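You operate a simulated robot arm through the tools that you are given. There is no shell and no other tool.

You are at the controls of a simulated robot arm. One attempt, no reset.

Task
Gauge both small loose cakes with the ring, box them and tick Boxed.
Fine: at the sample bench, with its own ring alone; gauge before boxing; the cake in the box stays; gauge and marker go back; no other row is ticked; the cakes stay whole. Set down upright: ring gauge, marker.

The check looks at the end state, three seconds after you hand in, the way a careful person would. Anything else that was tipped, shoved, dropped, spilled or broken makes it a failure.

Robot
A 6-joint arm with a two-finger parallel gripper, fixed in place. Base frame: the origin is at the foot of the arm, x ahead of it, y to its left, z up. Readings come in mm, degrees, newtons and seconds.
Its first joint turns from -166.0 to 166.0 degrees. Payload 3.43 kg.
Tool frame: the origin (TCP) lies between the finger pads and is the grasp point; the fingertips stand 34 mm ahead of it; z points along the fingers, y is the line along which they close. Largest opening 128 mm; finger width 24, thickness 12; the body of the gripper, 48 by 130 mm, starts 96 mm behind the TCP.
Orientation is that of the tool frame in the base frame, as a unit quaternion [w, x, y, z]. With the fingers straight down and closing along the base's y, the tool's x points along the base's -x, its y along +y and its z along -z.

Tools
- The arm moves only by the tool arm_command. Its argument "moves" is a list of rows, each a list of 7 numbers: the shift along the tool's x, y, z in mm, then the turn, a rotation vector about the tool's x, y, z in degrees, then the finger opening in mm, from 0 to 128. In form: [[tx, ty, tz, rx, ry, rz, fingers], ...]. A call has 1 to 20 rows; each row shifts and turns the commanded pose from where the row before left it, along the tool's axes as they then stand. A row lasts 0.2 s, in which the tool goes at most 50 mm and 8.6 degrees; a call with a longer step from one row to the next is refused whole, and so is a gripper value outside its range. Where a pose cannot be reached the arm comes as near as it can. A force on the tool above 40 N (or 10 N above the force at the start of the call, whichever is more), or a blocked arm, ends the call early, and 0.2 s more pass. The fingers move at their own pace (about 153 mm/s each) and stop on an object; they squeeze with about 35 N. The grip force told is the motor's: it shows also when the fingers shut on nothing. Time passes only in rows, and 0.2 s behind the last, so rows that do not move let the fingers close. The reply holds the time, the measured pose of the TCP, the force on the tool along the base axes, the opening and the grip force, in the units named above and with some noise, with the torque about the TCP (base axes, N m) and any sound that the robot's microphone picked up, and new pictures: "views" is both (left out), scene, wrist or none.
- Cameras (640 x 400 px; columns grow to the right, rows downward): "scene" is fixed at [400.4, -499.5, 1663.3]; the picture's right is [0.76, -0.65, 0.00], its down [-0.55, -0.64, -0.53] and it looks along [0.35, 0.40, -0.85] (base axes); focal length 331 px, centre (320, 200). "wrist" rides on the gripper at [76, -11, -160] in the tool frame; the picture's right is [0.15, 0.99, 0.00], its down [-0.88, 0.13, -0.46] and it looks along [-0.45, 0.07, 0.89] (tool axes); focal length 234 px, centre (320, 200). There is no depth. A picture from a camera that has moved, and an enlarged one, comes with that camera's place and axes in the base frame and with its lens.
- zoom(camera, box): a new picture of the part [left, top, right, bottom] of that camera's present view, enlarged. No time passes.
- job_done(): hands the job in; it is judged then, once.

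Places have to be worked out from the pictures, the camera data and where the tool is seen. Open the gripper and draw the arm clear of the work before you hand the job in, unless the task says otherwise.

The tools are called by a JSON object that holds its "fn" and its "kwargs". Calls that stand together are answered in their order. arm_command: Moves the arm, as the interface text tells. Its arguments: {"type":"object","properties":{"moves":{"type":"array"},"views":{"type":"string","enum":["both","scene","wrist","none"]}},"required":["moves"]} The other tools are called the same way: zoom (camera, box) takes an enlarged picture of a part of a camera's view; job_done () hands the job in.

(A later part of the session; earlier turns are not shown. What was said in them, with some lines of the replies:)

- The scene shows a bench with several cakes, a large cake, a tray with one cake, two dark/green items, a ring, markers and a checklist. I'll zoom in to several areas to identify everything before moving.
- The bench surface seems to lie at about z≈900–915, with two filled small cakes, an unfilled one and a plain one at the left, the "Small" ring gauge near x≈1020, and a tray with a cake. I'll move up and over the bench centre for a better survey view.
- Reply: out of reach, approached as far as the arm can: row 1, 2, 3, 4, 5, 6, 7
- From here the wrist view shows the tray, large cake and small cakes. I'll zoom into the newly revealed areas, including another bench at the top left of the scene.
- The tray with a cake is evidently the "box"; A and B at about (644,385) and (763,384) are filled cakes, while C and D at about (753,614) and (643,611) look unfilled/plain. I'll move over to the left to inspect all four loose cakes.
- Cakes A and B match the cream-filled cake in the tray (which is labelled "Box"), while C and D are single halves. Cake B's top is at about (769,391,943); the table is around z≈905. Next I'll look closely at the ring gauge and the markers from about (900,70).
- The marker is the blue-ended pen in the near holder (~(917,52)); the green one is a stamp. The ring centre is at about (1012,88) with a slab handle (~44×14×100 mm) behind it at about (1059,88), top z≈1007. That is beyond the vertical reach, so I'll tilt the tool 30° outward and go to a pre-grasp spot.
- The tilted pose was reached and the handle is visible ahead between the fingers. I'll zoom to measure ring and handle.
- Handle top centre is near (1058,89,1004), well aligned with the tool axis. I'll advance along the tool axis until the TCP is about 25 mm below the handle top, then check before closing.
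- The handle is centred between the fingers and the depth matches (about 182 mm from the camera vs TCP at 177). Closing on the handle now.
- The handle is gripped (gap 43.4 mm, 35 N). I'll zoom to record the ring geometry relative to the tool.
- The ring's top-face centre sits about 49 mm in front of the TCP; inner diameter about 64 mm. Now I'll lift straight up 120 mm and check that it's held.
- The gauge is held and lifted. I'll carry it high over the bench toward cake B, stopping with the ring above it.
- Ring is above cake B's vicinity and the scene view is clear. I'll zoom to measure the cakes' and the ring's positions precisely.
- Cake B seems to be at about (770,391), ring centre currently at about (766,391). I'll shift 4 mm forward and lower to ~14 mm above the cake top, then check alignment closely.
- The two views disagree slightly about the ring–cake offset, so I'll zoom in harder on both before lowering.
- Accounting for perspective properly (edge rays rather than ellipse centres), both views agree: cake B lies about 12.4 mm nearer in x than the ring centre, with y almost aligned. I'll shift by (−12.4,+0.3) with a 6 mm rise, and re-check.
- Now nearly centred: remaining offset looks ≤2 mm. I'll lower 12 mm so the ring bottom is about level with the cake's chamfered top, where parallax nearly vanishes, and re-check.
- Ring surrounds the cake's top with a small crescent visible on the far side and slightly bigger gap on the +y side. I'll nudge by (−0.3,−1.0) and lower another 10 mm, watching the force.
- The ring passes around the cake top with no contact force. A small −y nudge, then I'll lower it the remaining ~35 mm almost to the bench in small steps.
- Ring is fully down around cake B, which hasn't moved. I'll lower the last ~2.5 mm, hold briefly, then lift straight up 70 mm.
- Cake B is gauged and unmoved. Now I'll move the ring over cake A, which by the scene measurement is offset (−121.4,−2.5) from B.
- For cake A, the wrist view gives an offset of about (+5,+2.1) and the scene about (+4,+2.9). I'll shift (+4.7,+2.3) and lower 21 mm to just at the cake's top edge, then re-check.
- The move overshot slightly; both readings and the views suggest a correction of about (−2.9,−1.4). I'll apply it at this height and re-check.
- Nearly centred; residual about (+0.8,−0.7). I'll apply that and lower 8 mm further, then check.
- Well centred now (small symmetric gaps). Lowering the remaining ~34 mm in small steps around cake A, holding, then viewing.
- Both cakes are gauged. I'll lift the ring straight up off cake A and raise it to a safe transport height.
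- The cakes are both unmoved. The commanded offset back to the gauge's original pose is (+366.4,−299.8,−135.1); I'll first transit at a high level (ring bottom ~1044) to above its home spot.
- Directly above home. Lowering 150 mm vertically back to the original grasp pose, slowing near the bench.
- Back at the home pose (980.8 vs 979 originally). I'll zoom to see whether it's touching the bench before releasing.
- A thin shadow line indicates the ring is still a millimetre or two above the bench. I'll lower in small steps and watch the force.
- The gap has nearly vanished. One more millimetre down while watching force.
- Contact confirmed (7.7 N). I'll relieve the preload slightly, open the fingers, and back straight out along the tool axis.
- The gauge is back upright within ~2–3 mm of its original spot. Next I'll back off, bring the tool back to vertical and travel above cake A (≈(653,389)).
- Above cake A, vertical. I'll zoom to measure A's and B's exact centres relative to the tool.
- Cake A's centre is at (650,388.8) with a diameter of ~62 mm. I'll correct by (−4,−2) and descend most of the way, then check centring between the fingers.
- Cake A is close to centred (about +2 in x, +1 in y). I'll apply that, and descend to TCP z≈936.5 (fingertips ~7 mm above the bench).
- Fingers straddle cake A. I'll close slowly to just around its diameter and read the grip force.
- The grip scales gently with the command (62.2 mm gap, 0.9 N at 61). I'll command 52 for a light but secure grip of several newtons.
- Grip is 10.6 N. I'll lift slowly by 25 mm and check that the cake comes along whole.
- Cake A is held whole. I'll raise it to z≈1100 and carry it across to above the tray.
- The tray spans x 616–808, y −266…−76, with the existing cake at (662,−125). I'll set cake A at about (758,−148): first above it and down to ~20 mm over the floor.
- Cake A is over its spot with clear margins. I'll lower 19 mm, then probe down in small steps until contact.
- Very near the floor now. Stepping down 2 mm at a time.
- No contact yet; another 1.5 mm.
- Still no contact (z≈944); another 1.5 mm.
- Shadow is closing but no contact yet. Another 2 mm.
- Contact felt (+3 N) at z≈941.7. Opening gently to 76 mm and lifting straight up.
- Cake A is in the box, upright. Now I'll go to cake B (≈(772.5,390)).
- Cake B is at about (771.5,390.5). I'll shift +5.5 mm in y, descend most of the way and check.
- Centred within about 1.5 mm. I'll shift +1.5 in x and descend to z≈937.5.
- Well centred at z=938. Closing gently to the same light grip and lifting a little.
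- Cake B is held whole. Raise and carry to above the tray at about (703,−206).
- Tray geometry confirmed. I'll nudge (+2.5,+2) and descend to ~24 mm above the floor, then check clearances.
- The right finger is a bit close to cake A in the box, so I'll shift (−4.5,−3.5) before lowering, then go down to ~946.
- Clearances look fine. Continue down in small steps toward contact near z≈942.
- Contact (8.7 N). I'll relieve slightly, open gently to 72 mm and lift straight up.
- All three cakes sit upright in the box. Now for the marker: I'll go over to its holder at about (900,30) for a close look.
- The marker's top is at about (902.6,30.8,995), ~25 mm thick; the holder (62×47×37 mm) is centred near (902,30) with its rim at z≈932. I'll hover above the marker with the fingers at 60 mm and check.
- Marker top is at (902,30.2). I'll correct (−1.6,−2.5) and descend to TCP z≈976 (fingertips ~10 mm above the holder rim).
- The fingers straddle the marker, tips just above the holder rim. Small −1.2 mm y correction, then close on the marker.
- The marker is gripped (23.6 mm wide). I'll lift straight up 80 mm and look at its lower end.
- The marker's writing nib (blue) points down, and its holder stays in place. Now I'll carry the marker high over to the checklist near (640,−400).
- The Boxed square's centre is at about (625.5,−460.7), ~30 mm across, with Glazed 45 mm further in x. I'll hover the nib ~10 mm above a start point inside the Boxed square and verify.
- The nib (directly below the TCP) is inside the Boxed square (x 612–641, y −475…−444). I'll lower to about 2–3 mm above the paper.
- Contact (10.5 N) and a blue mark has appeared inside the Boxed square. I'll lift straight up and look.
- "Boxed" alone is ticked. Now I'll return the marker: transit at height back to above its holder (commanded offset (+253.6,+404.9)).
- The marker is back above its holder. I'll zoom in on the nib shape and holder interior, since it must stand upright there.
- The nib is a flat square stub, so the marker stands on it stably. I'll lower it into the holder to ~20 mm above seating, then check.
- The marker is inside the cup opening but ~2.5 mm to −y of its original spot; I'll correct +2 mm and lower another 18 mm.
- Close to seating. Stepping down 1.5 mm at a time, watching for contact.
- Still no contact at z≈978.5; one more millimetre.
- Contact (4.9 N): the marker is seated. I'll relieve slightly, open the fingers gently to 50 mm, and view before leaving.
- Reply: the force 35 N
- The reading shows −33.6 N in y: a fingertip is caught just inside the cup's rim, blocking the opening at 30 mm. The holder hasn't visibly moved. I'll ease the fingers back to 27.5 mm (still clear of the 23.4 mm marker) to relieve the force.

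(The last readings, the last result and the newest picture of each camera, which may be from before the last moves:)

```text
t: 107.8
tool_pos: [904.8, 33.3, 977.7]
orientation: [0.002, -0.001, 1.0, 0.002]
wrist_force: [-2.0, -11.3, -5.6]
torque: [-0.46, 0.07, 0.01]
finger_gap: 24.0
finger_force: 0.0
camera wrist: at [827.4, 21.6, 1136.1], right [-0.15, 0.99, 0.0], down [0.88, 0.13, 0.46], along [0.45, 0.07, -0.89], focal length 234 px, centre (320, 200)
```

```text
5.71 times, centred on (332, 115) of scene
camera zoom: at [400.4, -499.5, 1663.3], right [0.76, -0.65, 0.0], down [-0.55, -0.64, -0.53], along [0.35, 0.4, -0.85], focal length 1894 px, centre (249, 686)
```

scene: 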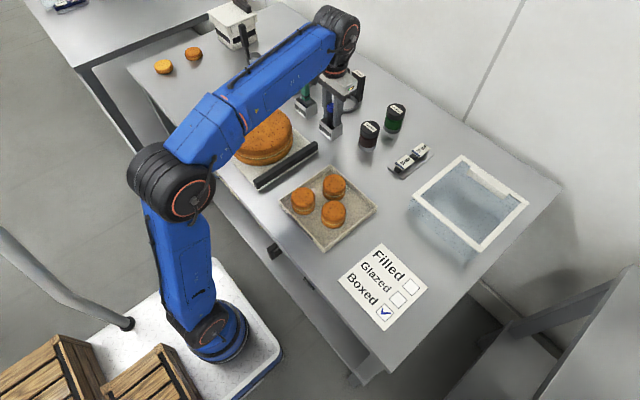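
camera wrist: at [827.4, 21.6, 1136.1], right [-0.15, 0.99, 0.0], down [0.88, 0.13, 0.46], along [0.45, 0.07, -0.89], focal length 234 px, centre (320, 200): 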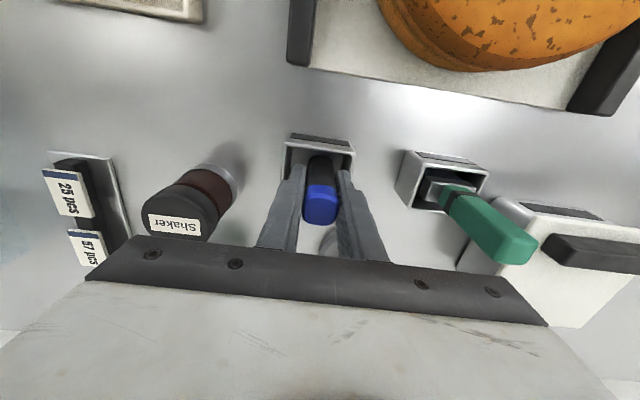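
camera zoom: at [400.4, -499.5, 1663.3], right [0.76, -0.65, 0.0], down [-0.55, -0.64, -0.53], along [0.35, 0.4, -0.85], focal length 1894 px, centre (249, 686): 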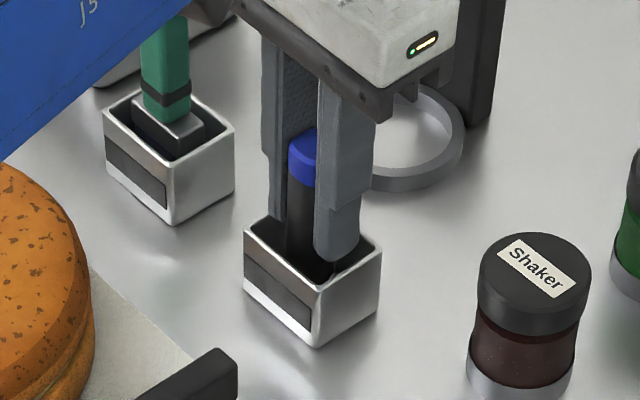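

The holder's inner +y wall is touching the right finger because the tool is ~2.7 mm too far to +y. I'll re-grip the marker, lift it 3 mm, and re-centre it in the cup.

{"fn": "arm_command", "kwargs": {"moves": [[0, 0, 0, 0, 0, 0, 20], [0, 0, 0, 0, 0, 0, 10], [0, 0, 0, 0, 0, 0, 10], [0, 0, 0, 0, 0, 0, 10]], "views": "none"}}

{"fn": "zoom", "kwargs": {"camera": "wrist", "box": [250, 90, 390, 220]}}

```text
t: 108.8
tool_pos: [902.6, 33.8, 977.1]
orientation: [0.001, -0.001, 1.0, 0.002]
wrist_force: [0.9, 0.2, 0.3]
torque: [0.02, -0.03, 0.0]
finger_gap: 23.1
finger_force: 34.9
```

```text
3.08 times, centred on (320, 155) of wrist
camera zoom: at [827.2, 21.8, 1136.4], right [-0.15, 0.99, 0.0], down [0.88, 0.13, 0.46], along [0.45, 0.07, -0.89], focal length 720 px, centre (320, 338)
```

zoom: 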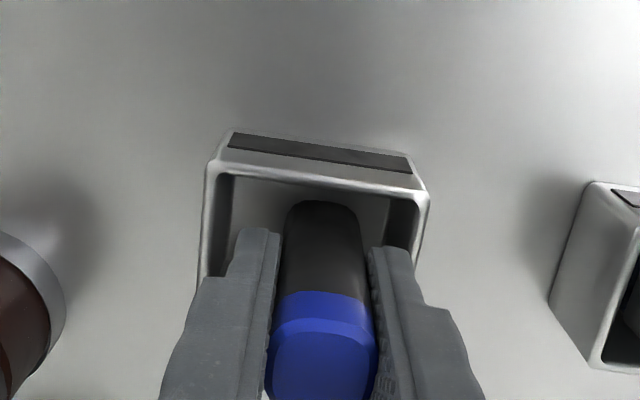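

Force is back to zero with the marker re-gripped. The cup's centre works out at y≈29.9, so I'll lift 3 mm, shift (−1.5,−3.4), and lower back to just above seating.

{"fn": "arm_command", "kwargs": {"moves": [[0, 0, -1.5, 0, 0, 0, 10], [0, 0, -2, 0, 0, 0, 10], [0.8, -1.7, 0, 0, 0, 0, 10], [0.7, -1.7, 0, 0, 0, 0, 10], [0, 0, 0, 0, 0, 0, 10], [0, 0, 1.5, 0, 0, 0, 10], [0, 0, 0.8, 0, 0, 0, 10], [0, 0, 0, 0, 0, 0, 10], [0, 0, 0, 0, 0, 0, 10]], "views": "none"}}

{"fn": "zoom", "kwargs": {"camera": "wrist", "box": [250, 90, 390, 220]}}

{"fn": "zoom", "kwargs": {"camera": "scene", "box": [305, 80, 360, 150]}}

```text
t: 110.8
tool_pos: [902.3, 29.1, 979.5]
orientation: [0.001, 0.0, 1.0, 0.002]
wrist_force: [-0.4, -0.4, -0.9]
torque: [-0.01, 0.02, -0.02]
finger_gap: 23.3
finger_force: 34.9
```

```text
3.08 times, centred on (320, 155) of wrist
camera zoom: at [826.2, 17.9, 1138.3], right [-0.15, 0.99, 0.0], down [0.88, 0.13, 0.46], along [0.45, 0.07, -0.89], focal length 720 px, centre (320, 338)
```

zoom: 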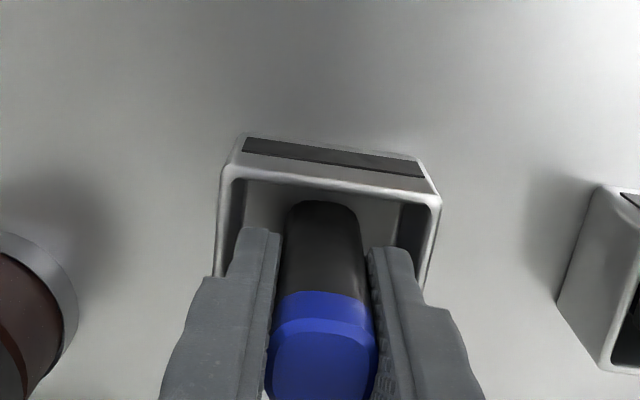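

```text
5.71 times, centred on (332, 115) of scene
camera zoom: at [400.4, -499.5, 1663.3], right [0.76, -0.65, 0.0], down [-0.55, -0.64, -0.53], along [0.35, 0.4, -0.85], focal length 1894 px, centre (249, 686)
```

zoom: 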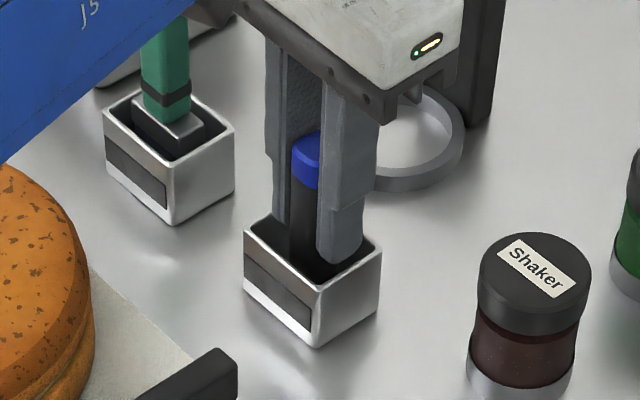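

Now centred within ~1 mm. A +0.7 mm y nudge, then step down to seat the marker.

{"fn": "arm_command", "kwargs": {"moves": [[0, 0.7, 0, 0, 0, 0, 10], [0, 0, 0.8, 0, 0, 0, 10], [0, 0, 0.5, 0, 0, 0, 10], [0, 0, 0, 0, 0, 0, 10], [0, 0, 0, 0, 0, 0, 10]], "views": "none"}}

```text
t: 112.0
tool_pos: [902.3, 29.8, 978.2]
orientation: [0.002, -0.001, 1.0, 0.002]
wrist_force: [0.3, 0.2, -1.6]
torque: [0.01, -0.01, 0.01]
finger_gap: 23.1
finger_force: 35.0
```

No contact yet at 978.2; a further 1.2 mm.

{"fn": "arm_command", "kwargs": {"moves": [[0, 0, 0.6, 0, 0, 0, 10], [0, 0, 0.6, 0, 0, 0, 10], [0, 0, 0, 0, 0, 0, 10], [0, 0, 0, 0, 0, 0, 10]], "views": "none"}}

```text
t: 113.0
tool_pos: [901.2, 29.4, 977.3]
orientation: [0.001, 0.001, 1.0, 0.001]
wrist_force: [0.9, -0.1, 0.8]
torque: [-0.01, 0.01, 0.0]
finger_gap: 23.6
finger_force: 35.5
```

Force is just starting to rise; another 0.4 mm for a firm seat.

{"fn": "arm_command", "kwargs": {"moves": [[0, 0, 0.4, 0, 0, 0, 10], [0, 0, 0, 0, 0, 0, 10], [0, 0, 0, 0, 0, 0, 10]], "views": "none"}}

```text
t: 113.8
tool_pos: [901.2, 29.7, 976.0]
orientation: [0.003, -0.001, 1.0, 0.002]
wrist_force: [0.0, -1.0, 9.2]
torque: [-0.19, -0.06, -0.03]
finger_gap: 23.6
finger_force: 34.6
```

Seated (9.2 N). I'll relieve 0.4 mm and open just to 25.5 mm, about 1 mm of clearance per side.

{"fn": "arm_command", "kwargs": {"moves": [[0, 0, -0.4, 0, 0, 0, 15], [0, 0, 0, 0, 0, 0, 21], [0, 0, 0, 0, 0, 0, 24], [0, 0, 0, 0, 0, 0, 25.5], [0, 0, 0, 0, 0, 0, 25.5]], "views": "none"}}

{"fn": "zoom", "kwargs": {"camera": "wrist", "box": [250, 90, 390, 220]}}

{"fn": "zoom", "kwargs": {"camera": "scene", "box": [305, 80, 360, 150]}}

```text
t: 115.0
tool_pos: [902.1, 28.6, 975.9]
orientation: [0.002, 0.0, 1.0, 0.002]
wrist_force: [-0.4, -0.7, 0.7]
torque: [-0.03, 0.03, 0.01]
finger_gap: 25.6
finger_force: 0.2
```

```text
3.08 times, centred on (320, 155) of wrist
camera zoom: at [826.7, 17.8, 1135.8], right [-0.15, 0.99, 0.0], down [0.88, 0.13, 0.46], along [0.45, 0.07, -0.89], focal length 720 px, centre (320, 338)
```

zoom: 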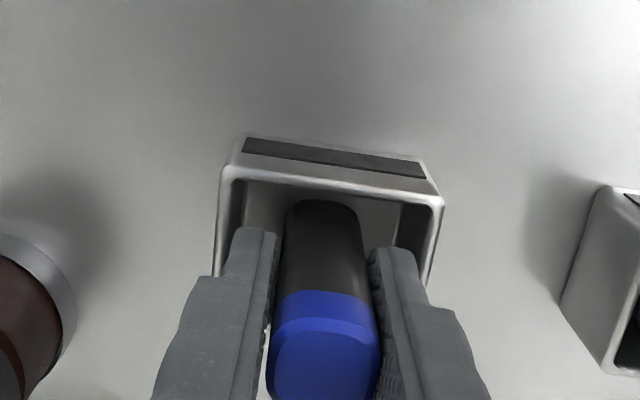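

```text
5.71 times, centred on (332, 115) of scene
camera zoom: at [400.4, -499.5, 1663.3], right [0.76, -0.65, 0.0], down [-0.55, -0.64, -0.53], along [0.35, 0.4, -0.85], focal length 1894 px, centre (249, 686)
```

zoom: 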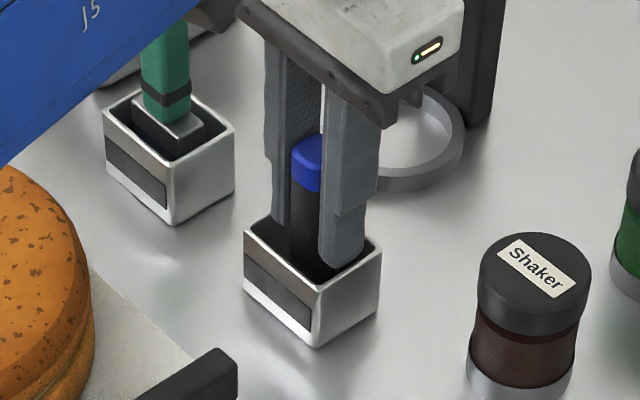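

No forces and the fingers are free of the marker. I'll raise 10 mm so the fingertips clear the rim, then open wider.

{"fn": "arm_command", "kwargs": {"moves": [[0, 0, -2, 0, 0, 0, 25.8], [0, 0, -3, 0, 0, 0, 25.8], [0, 0, -5, 0, 0, 0, 25.8], [0, 0, 0, 0, 0, 0, 25.8]], "views": "none"}}

{"fn": "zoom", "kwargs": {"camera": "wrist", "box": [250, 90, 390, 220]}}

{"fn": "zoom", "kwargs": {"camera": "scene", "box": [305, 80, 360, 150]}}

```text
t: 116.0
tool_pos: [901.4, 29.3, 986.2]
orientation: [0.002, 0.0, 1.0, 0.002]
wrist_force: [0.5, 0.1, 0.4]
torque: [0.01, 0.01, 0.0]
finger_gap: 25.4
finger_force: 0.1
```

```text
3.08 times, centred on (320, 155) of wrist
camera zoom: at [825.6, 17.8, 1145.3], right [-0.15, 0.99, 0.0], down [0.88, 0.13, 0.46], along [0.45, 0.07, -0.89], focal length 720 px, centre (320, 338)
```

zoom: 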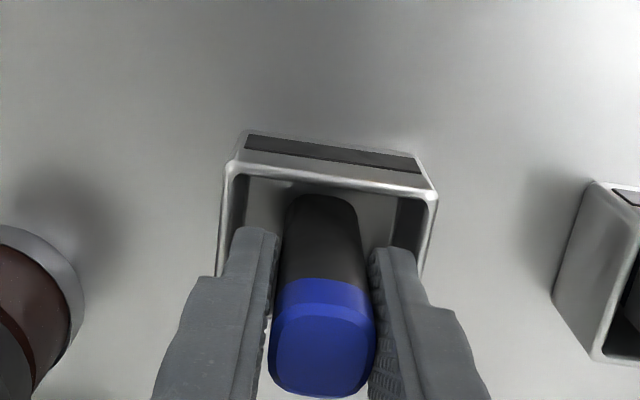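

```text
5.71 times, centred on (332, 115) of scene
camera zoom: at [400.4, -499.5, 1663.3], right [0.76, -0.65, 0.0], down [-0.55, -0.64, -0.53], along [0.35, 0.4, -0.85], focal length 1894 px, centre (249, 686)
```

zoom: 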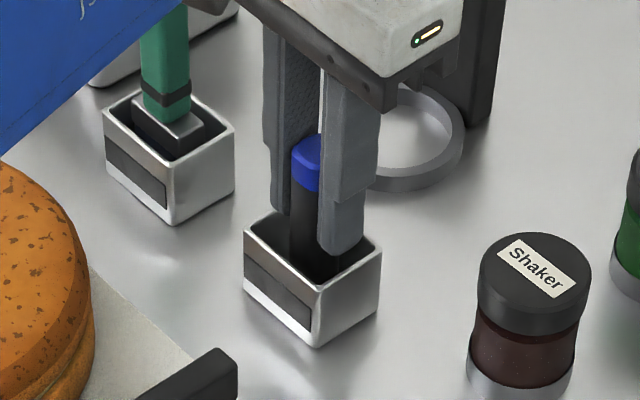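

The marker stays upright in the cup while the fingers rose. Opening to 50 mm, then lifting clear.

{"fn": "arm_command", "kwargs": {"moves": [[0, 0, 0, 0, 0, 0, 32], [0, 0, 0, 0, 0, 0, 50], [0, 0, 0, 0, 0, 0, 50], [0, 0, -10, 0, 0, 0, 50], [0, 0, -25, 0, 0, 0, 50], [0, 0, -40, 0, 0, 0, 50], [0, 0, -40, 0, 0, 0, 50], [0, 0, 0, 0, 0, 0, 50]], "views": "both"}}

{"fn": "zoom", "kwargs": {"camera": "scene", "box": [305, 80, 360, 150]}}

{"fn": "zoom", "kwargs": {"camera": "wrist", "box": [250, 90, 390, 220]}}

```text
t: 117.8
tool_pos: [900.7, 32.4, 1102.4]
orientation: [0.002, 0.0, 1.0, 0.002]
wrist_force: [0.0, -0.2, -0.1]
torque: [0.0, 0.0, -0.01]
finger_gap: 49.9
finger_force: 0.0
camera wrist: at [826.1, 21.0, 1261.5], right [-0.15, 0.99, 0.0], down [0.88, 0.13, 0.46], along [0.45, 0.07, -0.89], focal length 234 px, centre (320, 200)
```

scene: 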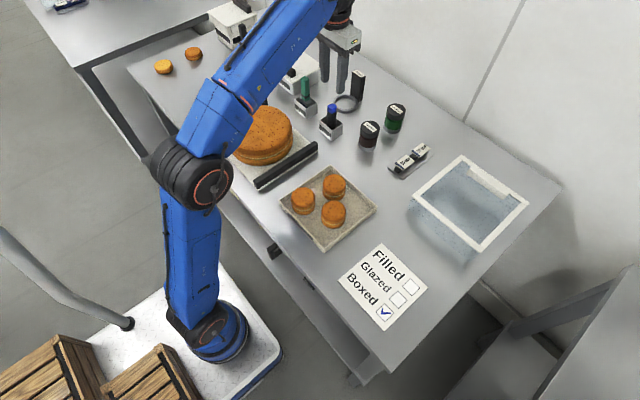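
wrist: 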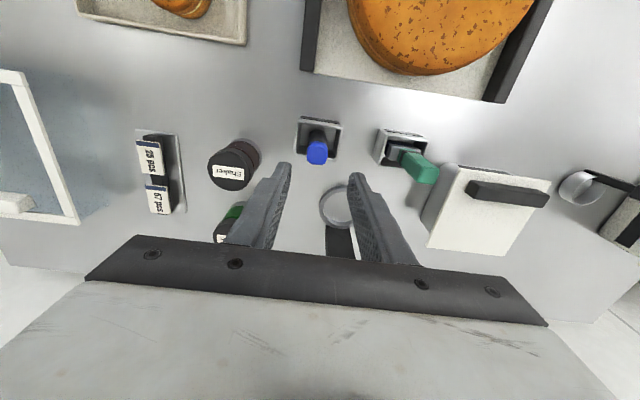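

```text
5.71 times, centred on (332, 115) of scene
camera zoom: at [400.4, -499.5, 1663.3], right [0.76, -0.65, 0.0], down [-0.55, -0.64, -0.53], along [0.35, 0.4, -0.85], focal length 1894 px, centre (249, 686)
```

zoom: 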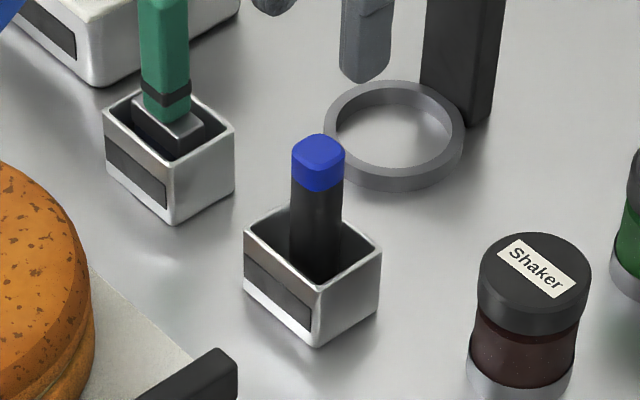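

```text
3.08 times, centred on (320, 155) of wrist
camera zoom: at [826.1, 21.0, 1261.5], right [-0.15, 0.99, 0.0], down [0.88, 0.13, 0.46], along [0.45, 0.07, -0.89], focal length 720 px, centre (320, 338)
```

zoom: 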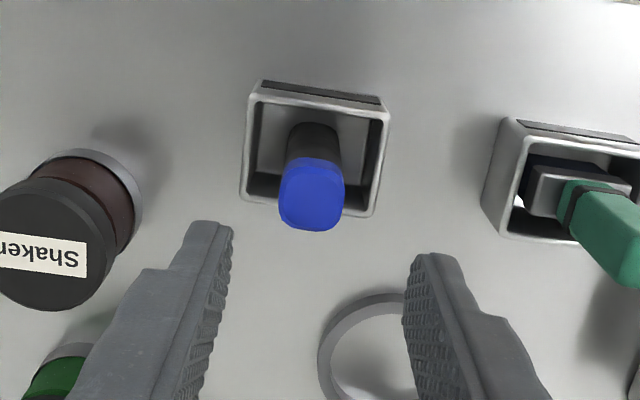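

The marker stands upright in its holder and everything else is in place. I'll withdraw the arm to its starting area, gripper open, and do a final inspection.

{"fn": "arm_command", "kwargs": {"moves": [[30, 10, -20, 0, 0, 0, 90], [37.2, 20, -5, 0, 0, 0, 110], [37.2, 20, -5, 0, 0, 0, 128], [37.2, 20, -5, 0, 0, 0, 128], [37.2, 20, -5, 0, 0, 0, 128], [37.2, 20, -5, 0, 0, 0, 128], [37.2, 20, -5, 0, 0, 0, 128], [37.2, 20, -5, 0, 0, 0, 128], [37.2, 22, -5, 0, 0, 0, 128], [37.2, 22, 0, 0, 0, 0, 128], [0, 0, 0, 0, 0, 0, 128], [0, 0, 0, 0, 0, 0, 128]], "views": "both"}}

{"fn": "zoom", "kwargs": {"camera": "scene", "box": [270, 50, 450, 180]}}

{"fn": "zoom", "kwargs": {"camera": "scene", "box": [260, 150, 460, 340]}}

{"fn": "zoom", "kwargs": {"camera": "scene", "box": [140, 0, 320, 130]}}

```text
t: 120.4
tool_pos: [536.6, 225.7, 1161.1]
orientation: [0.003, 0.0, 1.0, 0.002]
wrist_force: [-0.5, 0.8, -0.1]
torque: [0.04, 0.02, 0.03]
finger_gap: 128.2
finger_force: 0.1
camera wrist: at [460.7, 214.5, 1320.7], right [-0.15, 0.99, 0.0], down [0.88, 0.13, 0.46], along [0.45, 0.07, -0.89], focal length 234 px, centre (320, 200)
```

scene: 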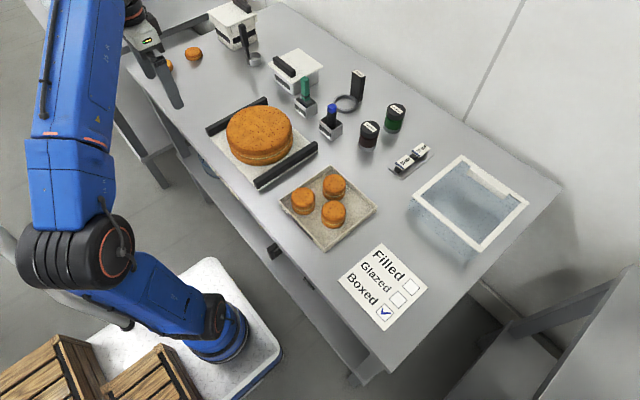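
wrist: 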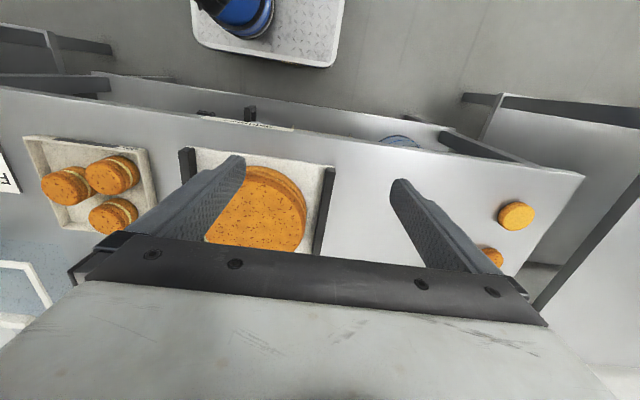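

```text
3.08 times, centred on (360, 115) of scene
camera zoom: at [400.4, -499.5, 1663.3], right [0.76, -0.65, 0.0], down [-0.55, -0.64, -0.53], along [0.35, 0.4, -0.85], focal length 1020 px, centre (197, 462)
```

zoom: 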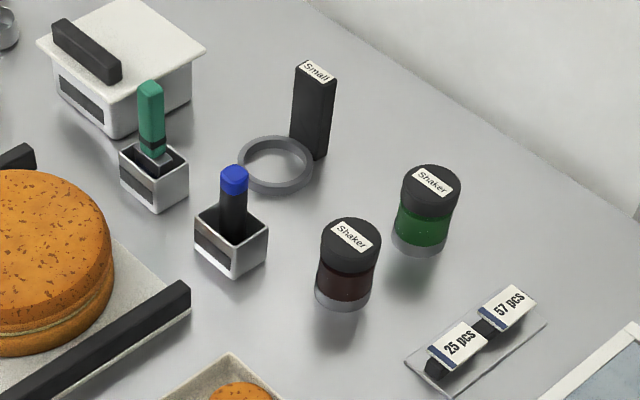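

```text
2.11 times, centred on (360, 245) of scene
camera zoom: at [400.4, -499.5, 1663.3], right [0.76, -0.65, 0.0], down [-0.55, -0.64, -0.53], along [0.35, 0.4, -0.85], focal length 698 px, centre (236, 105)
```

zoom: 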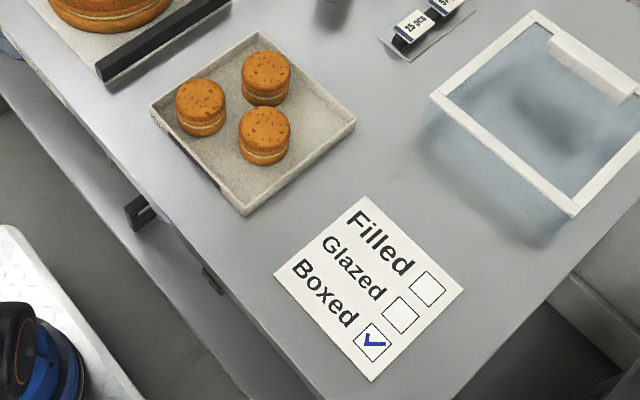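

```text
3.08 times, centred on (230, 65) of scene
camera zoom: at [400.4, -499.5, 1663.3], right [0.76, -0.65, 0.0], down [-0.55, -0.64, -0.53], along [0.35, 0.4, -0.85], focal length 1020 px, centre (597, 615)
```

zoom: 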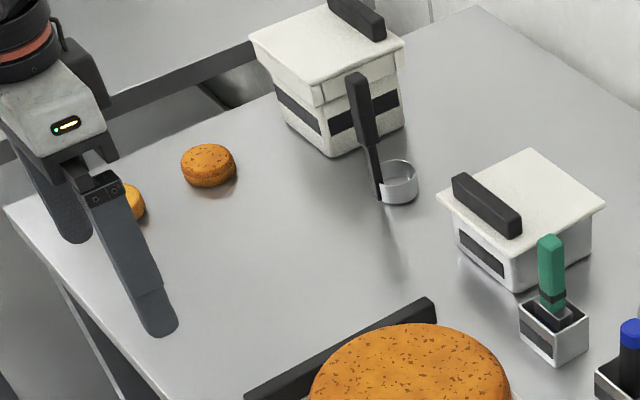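

Final check: the original cake plus both gauged cakes sit whole and upright in the box. Only "Boxed" is ticked, the gauge and marker stand upright in their places, nothing else has moved, and the arm is clear with the gripper open. Handing in.

{"fn": "job_done", "kwargs": {}}

```text
The job is handed in.
```

I gauged both small loose cakes with the "Small" ring, put them in the box and ticked "Boxed". The job is handed in, but I haven't seen the result of the check.

- **Cakes:** I lowered the ring right down over each cake before boxing it. Both went in whole and upright, and the cake already in the box stayed put. I took "both small loose cakes" to mean the two cream-filled ones that match the one in the box. The two unfilled pieces stayed on the bench untouched.
- **Ring gauge:** it is back upright, about 2–3 mm from where it started.
- **Marker:** it is back upright in its holder. On my first try at letting go, a fingertip caught inside the holder's rim and pushed on it with about 34 N. I re-gripped the marker, re-centred it and released it cleanly. The camera views showed no movement of the holder.
- **Checklist:** only "Boxed" is ticked.
- **Everything else:** the final pictures show nothing else moved. The arm is drawn clear with the gripper open.
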